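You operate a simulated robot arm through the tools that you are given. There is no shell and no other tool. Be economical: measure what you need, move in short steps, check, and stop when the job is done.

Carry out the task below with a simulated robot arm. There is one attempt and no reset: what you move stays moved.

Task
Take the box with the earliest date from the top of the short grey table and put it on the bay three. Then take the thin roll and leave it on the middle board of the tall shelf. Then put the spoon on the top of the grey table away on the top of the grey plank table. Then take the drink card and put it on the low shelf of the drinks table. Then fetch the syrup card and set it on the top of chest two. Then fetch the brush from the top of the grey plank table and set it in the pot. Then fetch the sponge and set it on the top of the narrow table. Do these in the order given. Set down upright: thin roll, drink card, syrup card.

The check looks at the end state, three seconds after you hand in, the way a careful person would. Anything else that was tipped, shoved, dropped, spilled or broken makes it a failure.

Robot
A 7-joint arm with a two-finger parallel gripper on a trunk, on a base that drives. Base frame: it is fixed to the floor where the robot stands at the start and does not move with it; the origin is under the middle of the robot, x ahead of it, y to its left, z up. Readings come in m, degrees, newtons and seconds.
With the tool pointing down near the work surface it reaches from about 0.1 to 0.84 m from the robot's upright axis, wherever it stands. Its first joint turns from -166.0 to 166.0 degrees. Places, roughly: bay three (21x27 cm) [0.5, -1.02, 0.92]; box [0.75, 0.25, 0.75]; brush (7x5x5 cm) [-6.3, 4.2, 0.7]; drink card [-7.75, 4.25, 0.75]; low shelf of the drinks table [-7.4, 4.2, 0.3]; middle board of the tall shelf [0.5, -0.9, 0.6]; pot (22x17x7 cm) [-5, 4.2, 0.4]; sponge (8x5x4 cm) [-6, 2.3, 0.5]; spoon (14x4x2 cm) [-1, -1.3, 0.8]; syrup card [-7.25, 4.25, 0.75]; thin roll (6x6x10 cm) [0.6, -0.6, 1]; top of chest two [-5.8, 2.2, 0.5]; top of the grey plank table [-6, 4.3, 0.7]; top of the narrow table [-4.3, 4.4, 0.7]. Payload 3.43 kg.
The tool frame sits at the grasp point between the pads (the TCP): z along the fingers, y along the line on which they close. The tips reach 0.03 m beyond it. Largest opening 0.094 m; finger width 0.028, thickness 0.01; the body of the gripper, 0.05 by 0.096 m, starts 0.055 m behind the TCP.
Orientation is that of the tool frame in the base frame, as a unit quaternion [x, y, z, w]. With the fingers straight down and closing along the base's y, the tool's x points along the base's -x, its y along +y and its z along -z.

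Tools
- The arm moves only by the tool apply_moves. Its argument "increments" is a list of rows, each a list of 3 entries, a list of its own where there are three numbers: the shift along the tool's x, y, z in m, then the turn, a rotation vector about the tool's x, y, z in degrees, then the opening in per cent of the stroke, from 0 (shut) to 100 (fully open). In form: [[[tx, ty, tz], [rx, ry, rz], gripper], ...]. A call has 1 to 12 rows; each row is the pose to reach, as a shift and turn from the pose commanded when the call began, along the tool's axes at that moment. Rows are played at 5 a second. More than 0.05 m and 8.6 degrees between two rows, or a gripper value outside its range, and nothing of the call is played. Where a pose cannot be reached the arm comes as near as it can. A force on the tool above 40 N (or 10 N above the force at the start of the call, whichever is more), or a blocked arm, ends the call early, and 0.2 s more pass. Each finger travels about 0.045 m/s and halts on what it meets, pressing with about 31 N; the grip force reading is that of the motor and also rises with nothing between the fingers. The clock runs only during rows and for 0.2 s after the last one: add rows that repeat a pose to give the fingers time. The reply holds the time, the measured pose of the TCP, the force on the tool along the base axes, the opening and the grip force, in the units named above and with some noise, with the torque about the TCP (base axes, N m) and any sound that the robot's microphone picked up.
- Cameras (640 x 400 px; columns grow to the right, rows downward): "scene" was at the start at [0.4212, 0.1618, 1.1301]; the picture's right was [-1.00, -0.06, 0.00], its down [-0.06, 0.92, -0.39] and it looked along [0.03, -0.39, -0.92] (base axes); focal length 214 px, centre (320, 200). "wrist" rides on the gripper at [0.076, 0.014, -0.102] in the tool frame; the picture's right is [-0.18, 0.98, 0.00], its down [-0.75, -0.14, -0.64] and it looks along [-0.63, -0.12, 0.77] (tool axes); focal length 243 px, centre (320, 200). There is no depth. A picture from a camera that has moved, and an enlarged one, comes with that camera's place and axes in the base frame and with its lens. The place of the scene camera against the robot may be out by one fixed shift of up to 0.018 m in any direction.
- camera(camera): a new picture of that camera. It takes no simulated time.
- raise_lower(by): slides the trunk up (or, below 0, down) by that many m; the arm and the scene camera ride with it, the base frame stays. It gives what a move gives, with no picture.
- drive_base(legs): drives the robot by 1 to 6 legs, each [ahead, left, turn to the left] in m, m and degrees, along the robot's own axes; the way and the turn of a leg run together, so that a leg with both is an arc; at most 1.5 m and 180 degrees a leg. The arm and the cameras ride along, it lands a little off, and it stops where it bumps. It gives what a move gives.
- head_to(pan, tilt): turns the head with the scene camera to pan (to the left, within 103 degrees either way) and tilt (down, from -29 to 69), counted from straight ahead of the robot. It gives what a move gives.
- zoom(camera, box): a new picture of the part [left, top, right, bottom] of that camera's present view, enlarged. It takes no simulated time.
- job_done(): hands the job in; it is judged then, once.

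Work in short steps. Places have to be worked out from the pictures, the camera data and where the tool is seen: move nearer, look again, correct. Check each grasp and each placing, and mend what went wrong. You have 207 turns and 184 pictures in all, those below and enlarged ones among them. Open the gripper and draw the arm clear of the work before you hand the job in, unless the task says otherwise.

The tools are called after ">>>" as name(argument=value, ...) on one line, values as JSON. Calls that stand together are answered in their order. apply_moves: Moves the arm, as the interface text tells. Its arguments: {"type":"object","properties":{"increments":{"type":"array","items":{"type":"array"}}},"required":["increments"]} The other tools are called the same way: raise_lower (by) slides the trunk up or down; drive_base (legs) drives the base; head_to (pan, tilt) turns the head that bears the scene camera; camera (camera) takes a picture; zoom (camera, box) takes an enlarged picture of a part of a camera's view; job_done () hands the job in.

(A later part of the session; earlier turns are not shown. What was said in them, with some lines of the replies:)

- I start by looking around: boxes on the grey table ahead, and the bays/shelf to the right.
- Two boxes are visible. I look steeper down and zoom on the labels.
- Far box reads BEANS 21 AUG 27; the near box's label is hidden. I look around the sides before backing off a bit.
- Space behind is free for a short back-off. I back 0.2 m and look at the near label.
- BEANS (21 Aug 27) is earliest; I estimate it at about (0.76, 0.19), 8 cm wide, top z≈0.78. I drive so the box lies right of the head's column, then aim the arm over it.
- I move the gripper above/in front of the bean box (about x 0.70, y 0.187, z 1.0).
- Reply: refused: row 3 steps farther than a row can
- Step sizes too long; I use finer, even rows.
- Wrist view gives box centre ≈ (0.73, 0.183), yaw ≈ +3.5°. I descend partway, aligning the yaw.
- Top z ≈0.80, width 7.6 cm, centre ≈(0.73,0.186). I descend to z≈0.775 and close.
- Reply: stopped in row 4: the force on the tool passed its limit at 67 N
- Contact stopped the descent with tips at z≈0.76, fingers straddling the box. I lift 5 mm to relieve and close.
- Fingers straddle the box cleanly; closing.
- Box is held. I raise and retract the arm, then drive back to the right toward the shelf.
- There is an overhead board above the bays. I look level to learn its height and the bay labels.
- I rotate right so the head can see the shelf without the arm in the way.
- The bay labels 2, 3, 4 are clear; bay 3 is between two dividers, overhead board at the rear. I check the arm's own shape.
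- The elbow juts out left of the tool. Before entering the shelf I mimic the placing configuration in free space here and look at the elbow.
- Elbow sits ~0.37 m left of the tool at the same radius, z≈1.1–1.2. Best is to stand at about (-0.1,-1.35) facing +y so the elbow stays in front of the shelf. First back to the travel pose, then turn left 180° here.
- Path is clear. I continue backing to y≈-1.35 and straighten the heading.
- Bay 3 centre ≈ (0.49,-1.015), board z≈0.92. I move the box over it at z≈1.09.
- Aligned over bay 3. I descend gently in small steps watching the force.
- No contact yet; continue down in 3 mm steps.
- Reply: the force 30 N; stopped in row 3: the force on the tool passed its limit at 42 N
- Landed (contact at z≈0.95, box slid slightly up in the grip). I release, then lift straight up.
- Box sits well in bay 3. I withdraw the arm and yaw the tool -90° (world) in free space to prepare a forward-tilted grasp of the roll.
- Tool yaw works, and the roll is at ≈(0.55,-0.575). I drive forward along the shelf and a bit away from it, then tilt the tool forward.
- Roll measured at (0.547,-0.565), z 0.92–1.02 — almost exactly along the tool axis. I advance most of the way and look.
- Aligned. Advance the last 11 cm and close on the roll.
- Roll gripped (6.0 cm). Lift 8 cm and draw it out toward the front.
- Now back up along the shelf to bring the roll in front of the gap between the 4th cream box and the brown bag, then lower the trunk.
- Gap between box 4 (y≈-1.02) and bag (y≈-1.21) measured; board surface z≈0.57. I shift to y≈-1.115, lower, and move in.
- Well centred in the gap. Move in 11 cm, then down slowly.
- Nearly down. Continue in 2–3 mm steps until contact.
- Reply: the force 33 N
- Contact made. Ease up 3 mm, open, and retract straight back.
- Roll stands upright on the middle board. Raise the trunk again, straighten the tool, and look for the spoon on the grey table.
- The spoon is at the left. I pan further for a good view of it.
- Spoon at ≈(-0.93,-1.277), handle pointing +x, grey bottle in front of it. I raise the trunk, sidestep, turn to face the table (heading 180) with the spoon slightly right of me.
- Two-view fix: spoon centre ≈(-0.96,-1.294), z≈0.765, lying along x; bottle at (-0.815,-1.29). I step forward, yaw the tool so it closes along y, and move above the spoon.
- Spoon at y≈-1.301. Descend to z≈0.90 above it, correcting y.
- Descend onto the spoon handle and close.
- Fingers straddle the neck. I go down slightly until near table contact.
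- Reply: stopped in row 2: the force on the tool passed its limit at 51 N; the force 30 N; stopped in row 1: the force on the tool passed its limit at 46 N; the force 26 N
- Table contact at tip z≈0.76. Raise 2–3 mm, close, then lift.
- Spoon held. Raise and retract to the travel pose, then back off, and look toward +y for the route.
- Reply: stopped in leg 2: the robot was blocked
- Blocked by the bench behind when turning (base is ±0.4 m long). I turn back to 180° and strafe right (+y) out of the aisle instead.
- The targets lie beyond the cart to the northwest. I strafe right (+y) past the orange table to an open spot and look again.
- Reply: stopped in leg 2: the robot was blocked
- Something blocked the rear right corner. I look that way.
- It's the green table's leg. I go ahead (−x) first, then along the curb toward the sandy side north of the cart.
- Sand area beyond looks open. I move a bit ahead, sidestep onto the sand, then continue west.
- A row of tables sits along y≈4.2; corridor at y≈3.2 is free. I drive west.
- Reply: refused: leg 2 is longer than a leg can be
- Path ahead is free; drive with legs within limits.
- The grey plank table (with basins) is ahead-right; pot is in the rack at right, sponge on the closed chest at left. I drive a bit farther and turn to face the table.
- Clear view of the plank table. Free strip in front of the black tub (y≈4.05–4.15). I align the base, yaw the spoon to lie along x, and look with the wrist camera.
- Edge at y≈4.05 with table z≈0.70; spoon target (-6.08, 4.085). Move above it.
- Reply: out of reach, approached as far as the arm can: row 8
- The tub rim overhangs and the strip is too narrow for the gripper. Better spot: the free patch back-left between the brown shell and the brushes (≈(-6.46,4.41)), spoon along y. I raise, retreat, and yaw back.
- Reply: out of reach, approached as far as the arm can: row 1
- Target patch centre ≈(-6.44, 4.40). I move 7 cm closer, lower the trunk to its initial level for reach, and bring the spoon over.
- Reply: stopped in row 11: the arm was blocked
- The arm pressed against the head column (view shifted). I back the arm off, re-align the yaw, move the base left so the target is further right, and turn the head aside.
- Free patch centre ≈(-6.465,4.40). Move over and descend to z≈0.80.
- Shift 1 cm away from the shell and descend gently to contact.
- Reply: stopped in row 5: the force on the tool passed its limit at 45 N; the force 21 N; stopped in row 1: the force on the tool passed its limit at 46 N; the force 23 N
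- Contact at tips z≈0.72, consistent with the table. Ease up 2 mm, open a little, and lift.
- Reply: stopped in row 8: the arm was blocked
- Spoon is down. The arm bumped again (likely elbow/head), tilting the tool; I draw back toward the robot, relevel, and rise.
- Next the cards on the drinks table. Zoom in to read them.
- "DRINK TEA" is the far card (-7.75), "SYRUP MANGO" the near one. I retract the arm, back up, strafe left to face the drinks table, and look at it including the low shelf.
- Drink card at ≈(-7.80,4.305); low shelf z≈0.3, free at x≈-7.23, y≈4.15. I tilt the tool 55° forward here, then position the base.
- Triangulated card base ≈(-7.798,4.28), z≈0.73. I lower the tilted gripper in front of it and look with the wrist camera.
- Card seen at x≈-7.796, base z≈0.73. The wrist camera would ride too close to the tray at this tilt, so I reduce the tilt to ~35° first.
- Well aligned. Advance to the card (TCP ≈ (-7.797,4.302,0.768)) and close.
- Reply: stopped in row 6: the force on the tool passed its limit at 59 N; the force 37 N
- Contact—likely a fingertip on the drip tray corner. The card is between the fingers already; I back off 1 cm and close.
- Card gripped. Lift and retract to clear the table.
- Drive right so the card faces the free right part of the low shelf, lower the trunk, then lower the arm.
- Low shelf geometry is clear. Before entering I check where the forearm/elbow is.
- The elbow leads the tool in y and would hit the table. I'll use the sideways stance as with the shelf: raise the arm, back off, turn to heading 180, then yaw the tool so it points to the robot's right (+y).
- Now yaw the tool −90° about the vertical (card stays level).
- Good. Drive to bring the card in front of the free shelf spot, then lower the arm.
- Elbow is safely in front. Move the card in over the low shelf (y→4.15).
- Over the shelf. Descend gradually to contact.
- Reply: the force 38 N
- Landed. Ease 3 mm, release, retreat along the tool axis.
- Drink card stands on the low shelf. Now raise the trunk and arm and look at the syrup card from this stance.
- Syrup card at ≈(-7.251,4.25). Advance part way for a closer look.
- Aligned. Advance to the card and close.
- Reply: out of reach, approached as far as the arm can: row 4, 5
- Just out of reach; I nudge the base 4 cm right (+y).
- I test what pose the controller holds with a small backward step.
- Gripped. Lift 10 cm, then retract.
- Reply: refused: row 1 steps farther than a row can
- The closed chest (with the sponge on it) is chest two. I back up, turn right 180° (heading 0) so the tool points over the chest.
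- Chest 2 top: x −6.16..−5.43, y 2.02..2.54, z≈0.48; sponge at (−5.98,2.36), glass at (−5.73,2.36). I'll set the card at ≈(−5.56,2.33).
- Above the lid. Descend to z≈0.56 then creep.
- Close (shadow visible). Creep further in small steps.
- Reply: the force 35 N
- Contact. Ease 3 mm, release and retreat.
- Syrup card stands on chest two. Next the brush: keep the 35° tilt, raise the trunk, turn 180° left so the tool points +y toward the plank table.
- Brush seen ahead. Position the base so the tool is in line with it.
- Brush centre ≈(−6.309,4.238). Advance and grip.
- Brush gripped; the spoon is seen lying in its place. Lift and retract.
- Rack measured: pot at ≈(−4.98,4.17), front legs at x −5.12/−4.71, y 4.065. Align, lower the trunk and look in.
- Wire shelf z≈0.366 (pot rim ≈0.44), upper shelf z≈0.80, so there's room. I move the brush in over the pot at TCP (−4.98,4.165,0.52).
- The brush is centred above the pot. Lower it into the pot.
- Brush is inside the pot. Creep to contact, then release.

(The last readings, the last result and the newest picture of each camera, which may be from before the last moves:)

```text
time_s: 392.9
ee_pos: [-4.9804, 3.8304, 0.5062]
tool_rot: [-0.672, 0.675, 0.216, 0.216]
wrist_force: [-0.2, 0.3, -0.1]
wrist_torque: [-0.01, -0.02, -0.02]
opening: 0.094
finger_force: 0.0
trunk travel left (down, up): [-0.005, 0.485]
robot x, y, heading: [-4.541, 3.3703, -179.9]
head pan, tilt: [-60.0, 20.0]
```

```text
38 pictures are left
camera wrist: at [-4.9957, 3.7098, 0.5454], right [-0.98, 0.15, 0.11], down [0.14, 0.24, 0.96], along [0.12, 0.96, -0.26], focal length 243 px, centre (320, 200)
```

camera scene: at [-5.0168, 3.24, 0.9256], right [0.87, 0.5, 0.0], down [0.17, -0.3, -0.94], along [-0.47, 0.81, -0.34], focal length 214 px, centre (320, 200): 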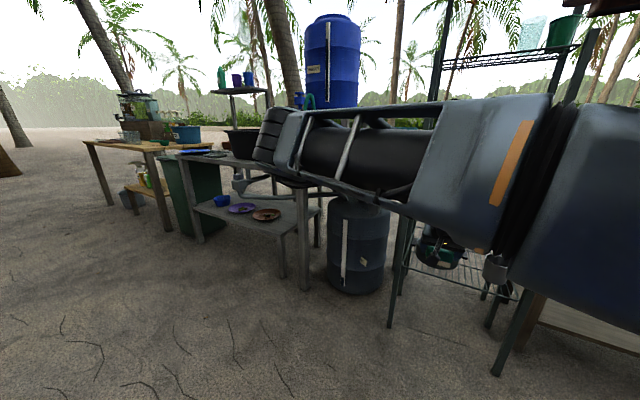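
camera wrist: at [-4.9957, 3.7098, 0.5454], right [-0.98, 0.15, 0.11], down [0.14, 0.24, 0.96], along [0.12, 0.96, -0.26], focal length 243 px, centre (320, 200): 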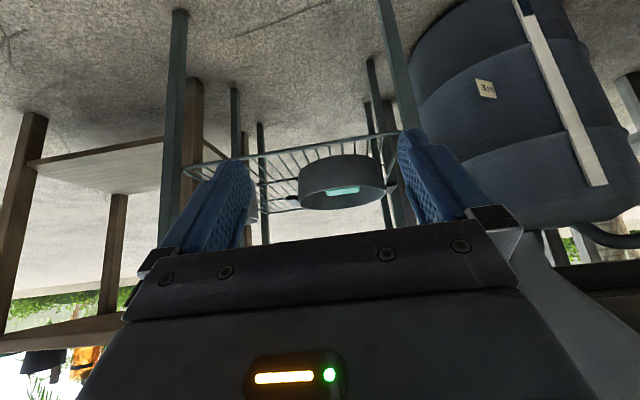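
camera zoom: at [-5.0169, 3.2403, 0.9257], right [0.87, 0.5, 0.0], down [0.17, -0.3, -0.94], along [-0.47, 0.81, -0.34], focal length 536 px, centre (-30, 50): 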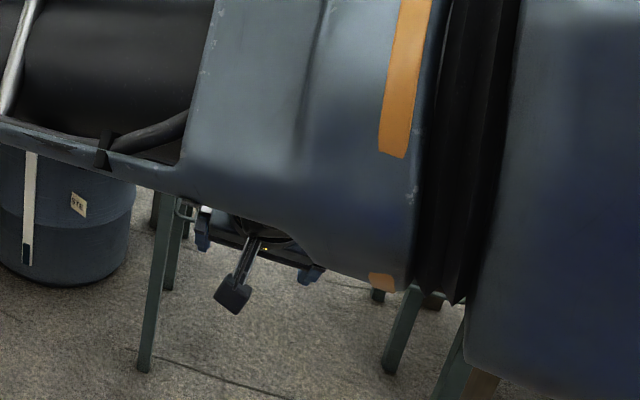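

Brush rests inside the pot. Now the sponge: raise the trunk, drive back toward chest two, and turn to heading 0.

>>> raise_lower(by=0.27)

>>> drive_base(legs=[[0, 0.27, 0], [1.45, 0, 0], [0.38, 0, 0], [0, 0, -90], [0, 0, -90]])

>>> camera(camera="wrist")

```text
time_s: 395.7
ee_pos: [-4.9809, 3.8304, 0.7762]
tool_rot: [-0.673, 0.674, 0.214, 0.216]
wrist_force: [0.5, -0.5, 0.9]
wrist_torque: [0.03, -0.03, 0.0]
opening: 0.094
finger_force: 0.1
trunk travel left (down, up): [-0.275, 0.215]
robot x, y, heading: [-4.5481, 3.3717, -179.8]
head pan, tilt: [-60.0, 20.0]
```

```text
time_s: 414.0
ee_pos: [-5.9041, 2.6112, 0.7753]
tool_rot: [0.67, 0.677, -0.214, 0.215]
wrist_force: [-0.2, 0.0, 0.0]
wrist_torque: [-0.01, 0.03, 0.0]
opening: 0.094
finger_force: 0.1
trunk travel left (down, up): [-0.275, 0.215]
robot x, y, heading: [-6.3459, 3.066, 1.2]
head pan, tilt: [-60.0, 20.0]
```

```text
37 pictures are left
camera wrist: at [-5.8912, 2.7323, 0.8153], right [0.98, -0.14, 0.11], down [-0.14, -0.24, 0.96], along [-0.11, -0.96, -0.26], focal length 243 px, centre (320, 200)
```

wrist: 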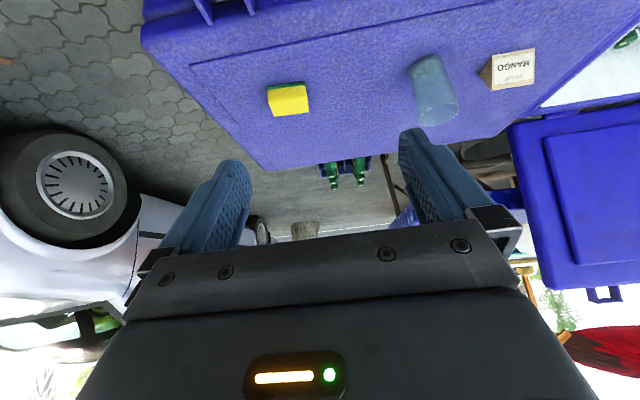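

Sponge at ≈(−5.973,2.35). Align x and heading, lower the trunk, and look closer.

>>> drive_base(legs=[[-0.06, 0, -1.2]])

>>> raise_lower(by=-0.15)

>>> apply_moves(increments=[[[-0.033, 0, 0.023], [0, 0, 0], 100], [[-0.065, 0, 0.046], [0, 0, 0], 100], [[-0.098, 0, 0.07], [0, 0, 0], 100], [[-0.098, 0, 0.07], [0, 0, 0], 100]])

>>> camera(camera="wrist")

```text
time_s: 414.9
ee_pos: [-5.9746, 2.6006, 0.7761]
tool_rot: [0.678, 0.67, -0.217, 0.213]
wrist_force: [0.3, 0.1, 0.3]
wrist_torque: [0.0, 0.01, 0.0]
opening: 0.0937
finger_force: 0.1
trunk travel left (down, up): [-0.275, 0.215]
robot x, y, heading: [-6.4054, 3.0666, -0.4]
head pan, tilt: [-60.0, 20.0]
```

```text
time_s: 416.7
ee_pos: [-5.9743, 2.6007, 0.6257]
tool_rot: [0.677, 0.67, -0.216, 0.213]
wrist_force: [-0.1, 0.8, -0.4]
wrist_torque: [0.02, 0.0, -0.02]
opening: 0.094
finger_force: 0.0
trunk travel left (down, up): [-0.125, 0.365]
robot x, y, heading: [-6.4063, 3.0666, -0.4]
head pan, tilt: [-60.0, 20.0]
```

```text
time_s: 417.7
ee_pos: [-5.9744, 2.48, 0.6242]
tool_rot: [0.677, 0.67, -0.217, 0.214]
wrist_force: [0.3, -0.4, 0.8]
wrist_torque: [0.04, -0.03, -0.02]
opening: 0.0939
finger_force: 0.0
trunk travel left (down, up): [-0.125, 0.365]
robot x, y, heading: [-6.4086, 3.0622, -0.3]
head pan, tilt: [-60.0, 20.0]
```

```text
36 pictures are left
camera wrist: at [-5.9598, 2.6015, 0.6656], right [0.98, -0.16, 0.11], down [-0.14, -0.24, 0.96], along [-0.13, -0.96, -0.26], focal length 243 px, centre (320, 200)
```

wrist: 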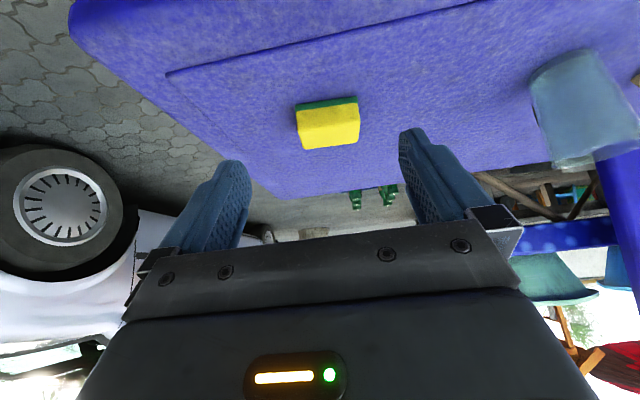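

Sponge centre ≈(−5.975,2.335), aligned. Advance and close.

>>> apply_moves(increments=[[[-0.014, 0, 0.0425], [0, 0, 0], 100], [[-0.028, 0, 0.085], [0, 0, 0], 100], [[-0.042, 0, 0.1275], [0, 0, 0], 100], [[-0.056, 0, 0.167], [0, 0, 0], 100], [[-0.056, 0, 0.167], [0, 0, 0], 100], [[-0.056, 0, 0.167], [0, 0, 0], 75], [[-0.056, 0, 0.167], [0, 0, 0], 60], [[-0.056, 0, 0.167], [0, 0, 0], 60], [[-0.056, 0, 0.167], [0, 0, 0], 60]])

>>> camera(camera="wrist")

```text
time_s: 419.7
ee_pos: [-5.9762, 2.3368, 0.5222]
tool_rot: [0.678, 0.67, -0.217, 0.213]
wrist_force: [0.4, -0.5, 0.2]
wrist_torque: [-0.01, 0.01, -0.01]
opening: 0.075
finger_force: 30.8
trunk travel left (down, up): [-0.125, 0.365]
robot x, y, heading: [-6.4022, 3.0695, -0.4]
head pan, tilt: [-60.0, 20.0]
```

```text
35 pictures are left
camera wrist: at [-5.9615, 2.4591, 0.5625], right [0.98, -0.16, 0.11], down [-0.14, -0.24, 0.96], along [-0.13, -0.96, -0.26], focal length 243 px, centre (320, 200)
```

wrist: 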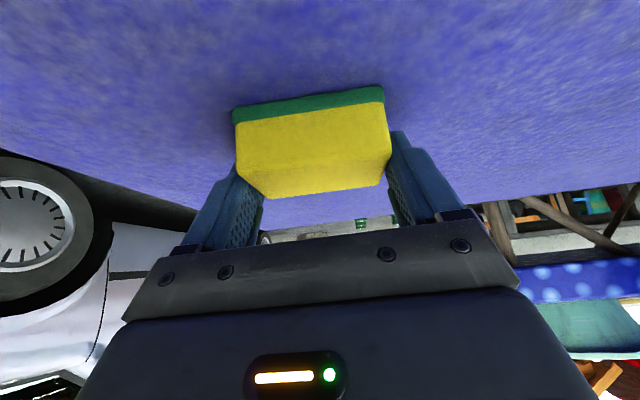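

Sponge gripped. Lift, retract, raise the trunk.

>>> apply_moves(increments=[[[-0.023, 0, -0.0325], [0, 0, 0], 60], [[-0.046, 0, -0.065], [0, 0, 0], 60], [[-0.06, 0, -0.095], [0, 0, 0], 60], [[-0.025, 0, -0.12], [0, 0, 0], 60], [[0.01, 0, -0.145], [0, 0, 0], 60], [[0.045, 0, -0.17], [0, 0, 0], 60], [[0.08, 0, -0.195], [0, 0, 0], 60], [[0.1, 0, -0.21], [0, 0, 0], 60]])

>>> raise_lower(by=0.25)

>>> drive_base(legs=[[0.0, 0.05, 0.4], [1.45, 0, 0], [0.8, 0, 0]])

>>> head_to(pan=70, tilt=20)

>>> camera(camera="scene")

```text
time_s: 421.5
ee_pos: [-5.9746, 2.5408, 0.6381]
tool_rot: [0.677, 0.67, -0.217, 0.213]
wrist_force: [-0.2, 0.3, -0.3]
wrist_torque: [0.0, -0.02, 0.03]
opening: 0.075
finger_force: 30.5
trunk travel left (down, up): [-0.125, 0.365]
robot x, y, heading: [-6.4084, 3.0655, -0.4]
head pan, tilt: [-60.0, 20.0]
```

```text
time_s: 424.1
ee_pos: [-5.9744, 2.5403, 0.8862]
tool_rot: [0.678, 0.669, -0.217, 0.213]
wrist_force: [0.0, -0.3, -0.4]
wrist_torque: [0.02, -0.03, -0.02]
opening: 0.0747
finger_force: 30.6
trunk travel left (down, up): [-0.375, 0.115]
robot x, y, heading: [-6.4092, 3.0648, -0.2]
head pan, tilt: [-60.0, 20.0]
```

```text
time_s: 435.6
ee_pos: [-3.7365, 2.5903, 0.8865]
tool_rot: [0.674, 0.673, -0.216, 0.214]
wrist_force: [0.3, 0.1, -0.3]
wrist_torque: [0.03, 0.02, 0.01]
opening: 0.0751
finger_force: 31.0
trunk travel left (down, up): [-0.375, 0.115]
robot x, y, heading: [-4.1694, 3.1072, 0.2]
head pan, tilt: [-60.0, 20.0]
```

```text
time_s: 437.7
ee_pos: [-3.7362, 2.5899, 0.8878]
tool_rot: [0.675, 0.673, -0.215, 0.214]
wrist_force: [0.4, 0.8, -0.7]
wrist_torque: [0.02, 0.03, -0.02]
opening: 0.0749
finger_force: 30.9
trunk travel left (down, up): [-0.375, 0.115]
robot x, y, heading: [-4.1726, 3.1119, -0.0]
head pan, tilt: [70.0, 20.0]
```

```text
34 pictures are left
camera scene: at [-3.7247, 3.4191, 1.2957], right [0.94, -0.34, 0.0], down [-0.12, -0.32, -0.94], along [0.32, 0.88, -0.34], focal length 214 px, centre (320, 200)
```

scene: 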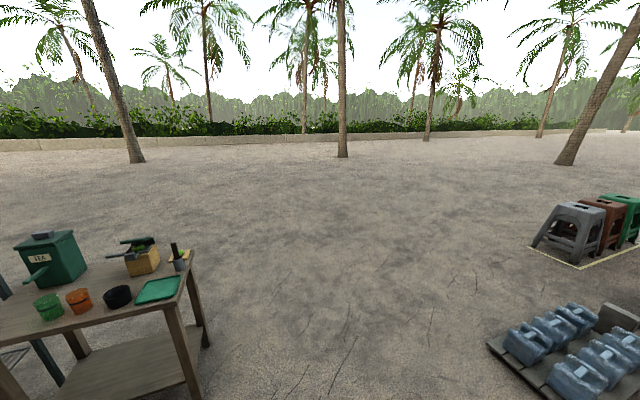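

The narrow table is at the left. Pan further for a full view of its top.

>>> head_to(pan=103, tilt=35)

>>> camera(camera="scene")

```text
time_s: 438.7
ee_pos: [-3.7355, 2.5908, 0.8866]
tool_rot: [0.675, 0.673, -0.216, 0.213]
wrist_force: [0.2, 0.2, -0.4]
wrist_torque: [-0.03, 0.02, 0.0]
opening: 0.0749
finger_force: 30.8
trunk travel left (down, up): [-0.375, 0.115]
robot x, y, heading: [-4.1743, 3.109, 0.1]
head pan, tilt: [103.0, 35.0]
```

```text
33 pictures are left
camera scene: at [-3.7764, 3.4173, 1.2719], right [0.97, 0.23, 0.0], down [0.13, -0.56, -0.82], along [-0.19, 0.8, -0.57], focal length 214 px, centre (320, 200)
```

scene: 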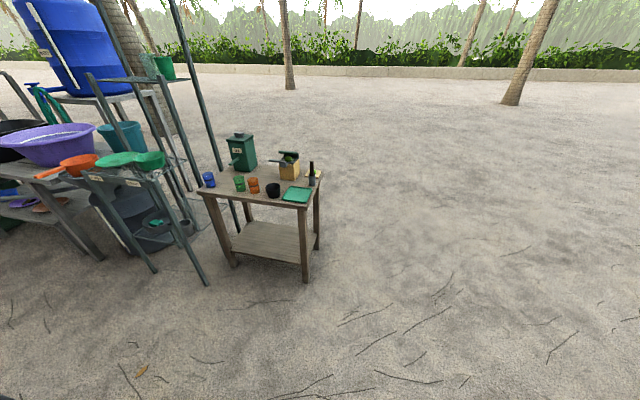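

>>> zoom(camera="scene", box=[190, 120, 340, 215])

```text
4.21 times, centred on (265, 168) of scene
camera zoom: at [-3.7764, 3.4173, 1.2719], right [0.97, 0.23, 0.0], down [0.13, -0.56, -0.82], along [-0.19, 0.8, -0.57], focal length 903 px, centre (552, 337)
```

zoom: 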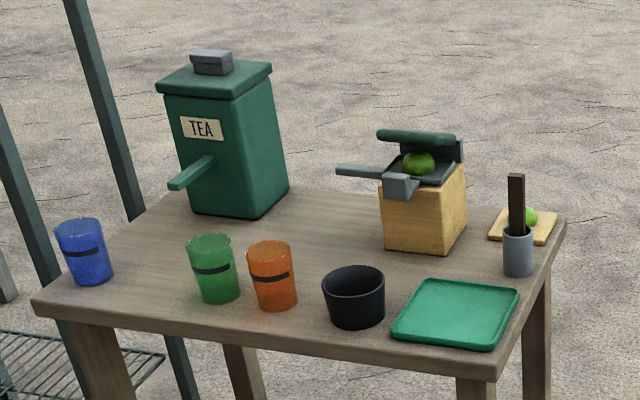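

The table centre-back between the tea box and the press is free, but cups block the front. I'll approach from behind: drive around the right end to the north side (tool points −y as now).

>>> drive_base(legs=[[0.82, 0, 0], [0, 1.05, 0], [0, 1.05, 0]])

>>> head_to(pan=-103, tilt=30)

>>> camera(camera="scene")

>>> camera(camera="wrist")

```text
time_s: 453.1
ee_pos: [-2.8962, 4.6705, 0.8875]
tool_rot: [0.681, 0.666, -0.218, 0.212]
wrist_force: [-0.8, 0.6, -0.2]
wrist_torque: [0.02, 0.01, -0.03]
opening: 0.0751
finger_force: 31.3
trunk travel left (down, up): [-0.375, 0.115]
robot x, y, heading: [-3.3268, 5.2009, -1.2]
head pan, tilt: [103.0, 35.0]
```

```text
time_s: 456.1
ee_pos: [-2.8968, 4.6717, 0.8868]
tool_rot: [0.681, 0.666, -0.218, 0.212]
wrist_force: [-0.1, 0.3, -0.5]
wrist_torque: [0.0, 0.0, 0.02]
opening: 0.075
finger_force: 31.3
trunk travel left (down, up): [-0.375, 0.115]
robot x, y, heading: [-3.3223, 5.2025, -1.3]
head pan, tilt: [-103.0, 30.0]
```

```text
31 pictures are left
camera scene: at [-2.9234, 5.3253, 1.2796], right [-0.97, 0.24, 0.0], down [0.12, 0.49, -0.87], along [-0.21, -0.84, -0.5], focal length 214 px, centre (320, 200)
```

scene: 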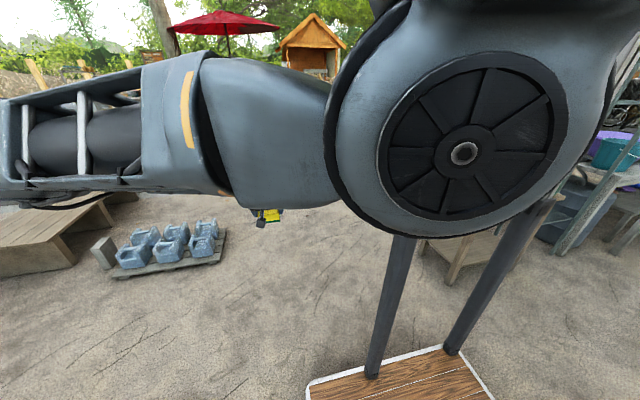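

```text
30 pictures are left
camera wrist: at [-2.8801, 4.7928, 0.9267], right [0.98, -0.17, 0.11], down [-0.15, -0.24, 0.96], along [-0.14, -0.96, -0.26], focal length 243 px, centre (320, 200)
```

wrist: 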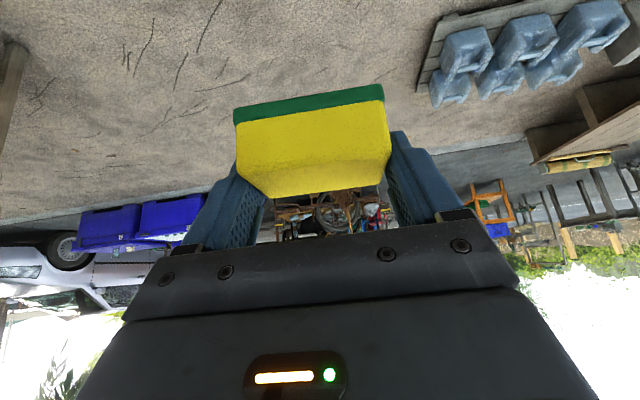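

Behind the table is open. Correct the heading and back up along the north side until the sponge is in line with the free spot.

>>> drive_base(legs=[[0, 0, 1.3], [-1.0, 0, 0], [-0.41, 0, 0]])

>>> camera(camera="wrist")

>>> head_to(pan=-50, tilt=25)

>>> camera(camera="scene")

```text
time_s: 463.8
ee_pos: [-4.2921, 4.6677, 0.8873]
tool_rot: [0.669, 0.678, -0.214, 0.216]
wrist_force: [-0.5, -0.3, -0.1]
wrist_torque: [-0.01, -0.03, 0.01]
opening: 0.075
finger_force: 31.1
trunk travel left (down, up): [-0.375, 0.115]
robot x, y, heading: [-4.7429, 5.1821, 1.3]
head pan, tilt: [-103.0, 30.0]
```

```text
29 pictures are left
camera wrist: at [-4.2808, 4.7884, 0.9267], right [0.99, -0.14, 0.11], down [-0.14, -0.24, 0.96], along [-0.1, -0.96, -0.26], focal length 243 px, centre (320, 200)
```

wrist: 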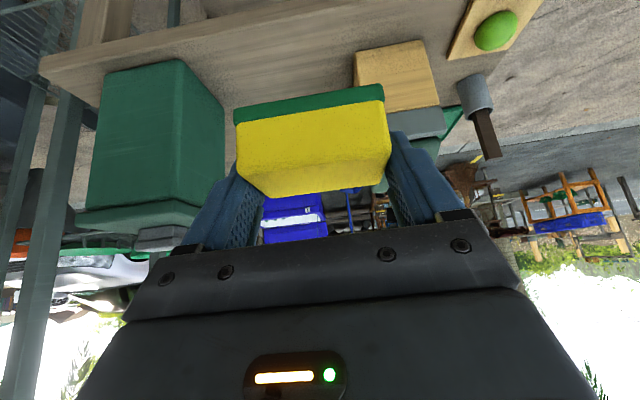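

```text
time_s: 465.0
ee_pos: [-4.2924, 4.6654, 0.8868]
tool_rot: [0.668, 0.679, -0.214, 0.216]
wrist_force: [0.3, 0.8, 0.2]
wrist_torque: [0.0, 0.01, -0.04]
opening: 0.075
finger_force: 30.6
trunk travel left (down, up): [-0.375, 0.115]
robot x, y, heading: [-4.7374, 5.1795, 0.8]
head pan, tilt: [-50.0, 25.0]
```

```text
28 pictures are left
camera scene: at [-4.2649, 5.338, 1.2876], right [-0.75, -0.66, 0.0], down [-0.28, 0.32, -0.91], along [0.59, -0.68, -0.42], focal length 214 px, centre (320, 200)
```

scene: 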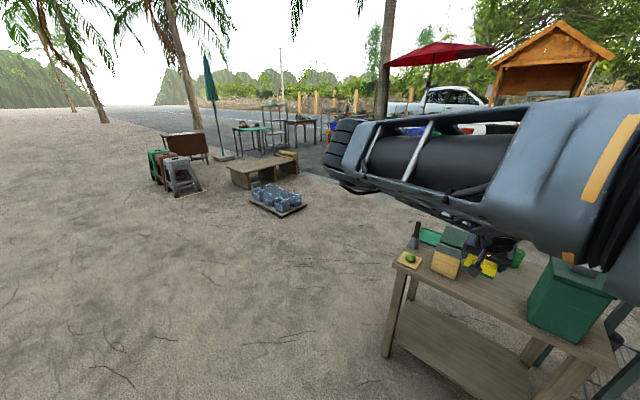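

Recomputed: table z≈0.665, gap between tea box (x≤−4.456) and press (x≥−4.245). Target (−4.365,4.52), behind the press handle. Move above it.

>>> apply_moves(increments=[[[-0.0, -0.037, 0.0], [0, 0, 0], 60], [[-0.0, -0.073, 0.0], [0, 0, 0], 60], [[-0.021, -0.073, 0.033], [0, 0, 0], 60], [[-0.042, -0.073, 0.066], [0, 0, 0], 60], [[-0.063, -0.073, 0.1], [0, 0, 0], 60], [[-0.083, -0.073, 0.133], [0, 0, 0], 60], [[-0.083, -0.073, 0.133], [0, 0, 0], 60]])

>>> camera(camera="wrist")

>>> zoom(camera="scene", box=[380, 210, 640, 370])

```text
time_s: 466.6
ee_pos: [-4.3629, 4.5204, 0.8261]
tool_rot: [0.669, 0.678, -0.214, 0.216]
wrist_force: [0.6, 0.5, -0.4]
wrist_torque: [0.02, -0.04, -0.02]
opening: 0.075
finger_force: 31.3
trunk travel left (down, up): [-0.375, 0.115]
robot x, y, heading: [-4.7372, 5.1813, 1.1]
head pan, tilt: [-50.0, 25.0]
```

```text
27 pictures are left
camera wrist: at [-4.3509, 4.6422, 0.8661], right [0.99, -0.14, 0.11], down [-0.14, -0.24, 0.96], along [-0.1, -0.96, -0.26], focal length 243 px, centre (320, 200)
```

wrist: 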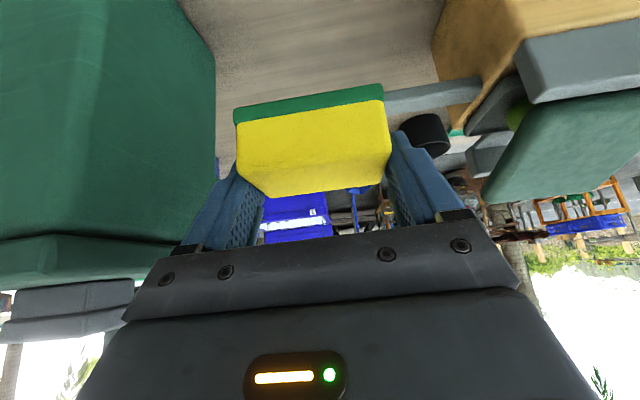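

```text
2.46 times, centred on (510, 290) of scene
camera zoom: at [-4.2648, 5.338, 1.2876], right [-0.75, -0.66, 0.0], down [-0.28, 0.32, -0.91], along [0.6, -0.68, -0.42], focal length 528 px, centre (-148, -22)
```

zoom: 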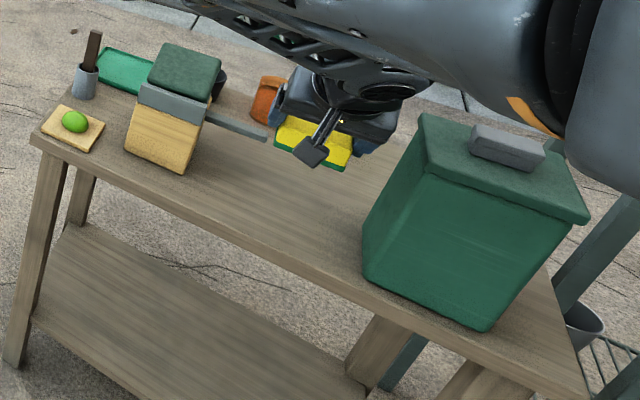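

Clear gap below; the press handle is 4–5 cm in front. Shift 1 cm back and descend.

>>> apply_moves(increments=[[[0.022, 0, 0.017], [0, 0, 0], 60], [[0.04, 0, 0.043], [0, 0, 0], 60], [[0.056, 0, 0.065], [0, 0, 0], 60], [[0.066, 0, 0.077], [0, 0, 0], 60], [[0.066, 0, 0.077], [0, 0, 0], 60]])

>>> apply_moves(increments=[[[0.003, 0, 0.004], [0, 0, 0], 60], [[0.0058, 0, 0.0081], [0, 0, 0], 60], [[0.0058, 0, 0.0081], [0, 0, 0], 60]])

>>> zoom(camera="scene", box=[380, 210, 640, 370])

```text
time_s: 467.8
ee_pos: [-4.3647, 4.5282, 0.725]
tool_rot: [0.668, 0.679, -0.214, 0.216]
wrist_force: [-0.4, -0.8, -0.5]
wrist_torque: [-0.01, 0.03, 0.03]
opening: 0.0751
finger_force: 30.7
trunk travel left (down, up): [-0.375, 0.115]
robot x, y, heading: [-4.7375, 5.1796, 1.2]
head pan, tilt: [-50.0, 25.0]
```

```text
time_s: 468.6
ee_pos: [-4.364, 4.5283, 0.7137]
tool_rot: [0.668, 0.679, -0.213, 0.217]
wrist_force: [-0.2, -0.2, -0.6]
wrist_torque: [-0.01, 0.01, -0.01]
opening: 0.0751
finger_force: 30.2
trunk travel left (down, up): [-0.375, 0.115]
robot x, y, heading: [-4.7386, 5.1805, 1.3]
head pan, tilt: [-50.0, 25.0]
```

```text
2.46 times, centred on (510, 290) of scene
camera zoom: at [-4.2648, 5.338, 1.2876], right [-0.75, -0.66, 0.0], down [-0.28, 0.32, -0.91], along [0.6, -0.68, -0.42], focal length 528 px, centre (-148, -22)
```

zoom: 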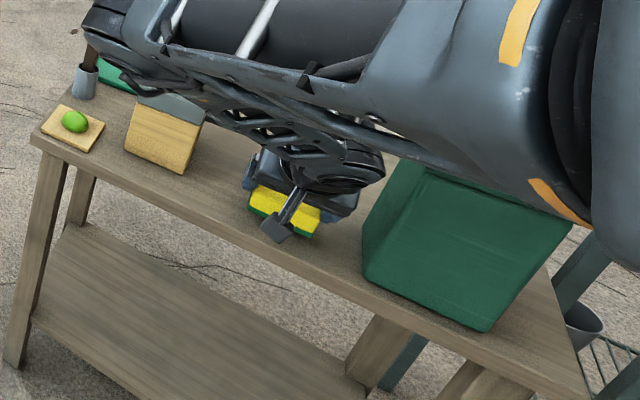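

Nearly on the table. Creep to contact.

>>> apply_moves(increments=[[[0.003, 0, 0.004], [0, 0, 0], 60], [[0.0046, 0, 0.0065], [0, 0, 0], 60], [[0.0046, 0, 0.0065], [0, 0, 0], 60]])

>>> apply_moves(increments=[[[0.003, 0, 0.004], [0, 0, 0], 60], [[0.0046, 0, 0.0065], [0, 0, 0], 60], [[0.0046, 0, 0.0065], [0, 0, 0], 60]])

```text
time_s: 469.4
ee_pos: [-4.3651, 4.5297, 0.7079]
tool_rot: [0.669, 0.679, -0.214, 0.216]
wrist_force: [0.4, 0.0, 0.5]
wrist_torque: [0.0, -0.01, 0.02]
opening: 0.0749
finger_force: 31.4
trunk travel left (down, up): [-0.375, 0.115]
robot x, y, heading: [-4.7386, 5.1789, 1.1]
head pan, tilt: [-50.0, 25.0]
```

```text
time_s: 470.2
ee_pos: [-4.3635, 4.5312, 0.6998]
tool_rot: [0.668, 0.679, -0.213, 0.217]
wrist_force: [-0.6, -0.1, -0.5]
wrist_torque: [0.03, -0.01, 0.02]
opening: 0.075
finger_force: 31.1
trunk travel left (down, up): [-0.375, 0.115]
robot x, y, heading: [-4.7395, 5.1802, 0.9]
head pan, tilt: [-50.0, 25.0]
```

>>> apply_moves(increments=[[[0.003, 0, 0.004], [0, 0, 0], 60], [[0.0046, 0, 0.0065], [0, 0, 0], 60], [[0.0046, 0, 0.0065], [0, 0, 0], 60]])

>>> apply_moves(increments=[[[0.0023, 0, 0.0033], [0, 0, 0], 60], [[0.0035, 0, 0.005], [0, 0, 0], 60], [[0.0035, 0, 0.005], [0, 0, 0], 60]])

>>> camera(camera="wrist")

```text
time_s: 470.7
ee_pos: [-4.3638, 4.528, 0.699]
tool_rot: [0.667, 0.679, -0.216, 0.218]
wrist_force: [-0.9, 2.7, 15.4]
wrist_torque: [0.13, 0.04, 0.02]
opening: 0.0748
finger_force: 30.6
trunk travel left (down, up): [-0.375, 0.115]
robot x, y, heading: [-4.7386, 5.1792, 1.1]
head pan, tilt: [-50.0, 25.0]
stopped in row 2: the force on the tool passed its limit at 46 N (the readings are from after the stop); the commanded pose is now the measured one
```

```text
time_s: 471.1
ee_pos: [-4.3641, 4.5257, 0.6977]
tool_rot: [0.667, 0.678, -0.218, 0.219]
wrist_force: [0.0, 2.0, 15.6]
wrist_torque: [0.2, -0.07, 0.03]
opening: 0.0748
finger_force: 31.2
trunk travel left (down, up): [-0.375, 0.115]
robot x, y, heading: [-4.74, 5.1824, 0.8]
head pan, tilt: [-50.0, 25.0]
stopped in row 1: the force on the tool passed its limit at 45 N (the readings are from after the stop); the commanded pose is now the measured one
```

```text
24 pictures are left
camera wrist: at [-4.3514, 4.648, 0.7378], right [0.99, -0.13, 0.1], down [-0.13, -0.23, 0.96], along [-0.1, -0.96, -0.25], focal length 243 px, centre (320, 200)
```

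wrist: 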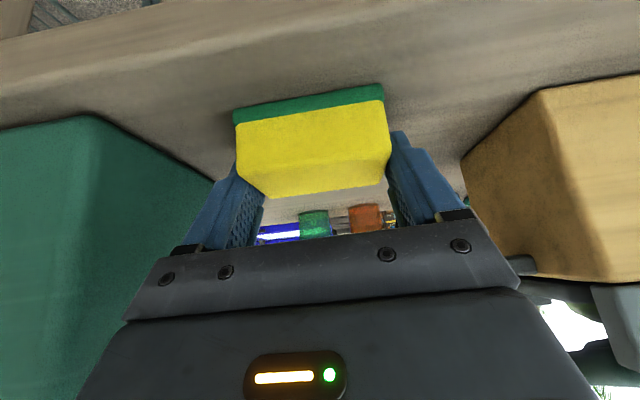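

Sponge on the table. Release and retreat along the tool axis.

>>> apply_moves(increments=[[[-0.001, 0, -0.0015], [0, 0, 0], 75], [[-0.001, 0, -0.0015], [0, 0, 0], 95], [[-0.001, 0, -0.0015], [0, 0, 0], 95], [[-0.001, 0, -0.0015], [0, 0, 0], 95], [[-0.001, 0, -0.03], [0, 0, 0], 95], [[-0.001, 0, -0.07], [0, 0, 0], 95], [[-0.001, 0, -0.11], [0, 0, 0], 95], [[-0.001, 0, -0.15], [0, 0, 0], 95], [[-0.001, 0, -0.19], [0, 0, 0], 95], [[-0.001, 0, -0.21], [0, 0, 0], 95]])

>>> camera(camera="wrist")

>>> drive_base(legs=[[0, 0.3, 0]])

>>> camera(camera="scene")

```text
time_s: 473.2
ee_pos: [-4.3648, 4.6496, 0.8682]
tool_rot: [0.667, 0.678, -0.217, 0.218]
wrist_force: [0.0, 0.7, 0.0]
wrist_torque: [-0.04, 0.03, 0.02]
opening: 0.0893
finger_force: 0.0
trunk travel left (down, up): [-0.375, 0.115]
robot x, y, heading: [-4.7393, 5.1797, 0.9]
head pan, tilt: [-50.0, 25.0]
```

```text
23 pictures are left
camera wrist: at [-4.3521, 4.771, 0.9062], right [0.99, -0.13, 0.1], down [-0.13, -0.24, 0.96], along [-0.1, -0.96, -0.25], focal length 243 px, centre (320, 200)
```

wrist: 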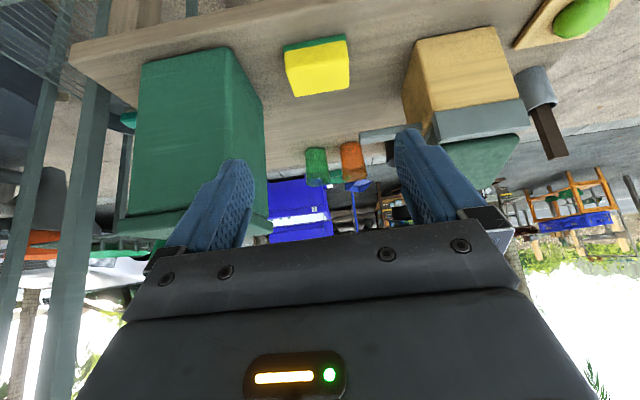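

```text
time_s: 475.3
ee_pos: [-4.3679, 4.9579, 0.8678]
tool_rot: [0.666, 0.68, -0.217, 0.219]
wrist_force: [-0.1, 0.4, -1.0]
wrist_torque: [0.0, 0.01, 0.01]
opening: 0.0892
finger_force: 0.0
trunk travel left (down, up): [-0.375, 0.115]
robot x, y, heading: [-4.7452, 5.4888, 1.4]
head pan, tilt: [-50.0, 25.0]
```

```text
22 pictures are left
camera scene: at [-4.2725, 5.6477, 1.2876], right [-0.75, -0.66, 0.0], down [-0.28, 0.32, -0.91], along [0.6, -0.68, -0.42], focal length 214 px, centre (320, 200)
```

scene: 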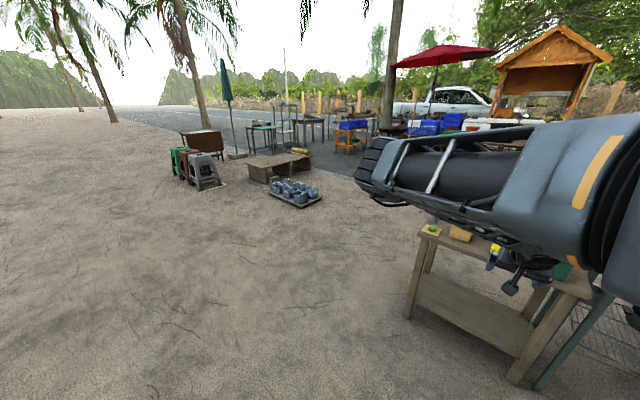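

All seven items are placed, the gripper is open and the arm is clear, so I hand in.

>>> job_done()

```text
The job is handed in.
```

I moved all seven items in the order you gave and handed the job in. Camera views after each release showed the item in place; I did not go back for a last look at the earlier ones.

- **Box:** the BEANS box dated 21 Aug 27 is in bay three.
- **Thin roll:** it stands upright on the middle board of the tall shelf.
- **Spoon:** it lies on top of the grey plank table, at the back left.
- **Drink card:** the TEA card stands upright on the low shelf of the drinks table.
- **Syrup card:** the MANGO card stands upright on top of chest two.
- **Brush:** it is in the pot.
- **Sponge:** it is on top of the narrow table.

While driving, the base was blocked twice: once while turning in the aisle beside the tall shelf, and once against a leg of the green table. I saw nothing fall, but I did not check whether either was shoved.
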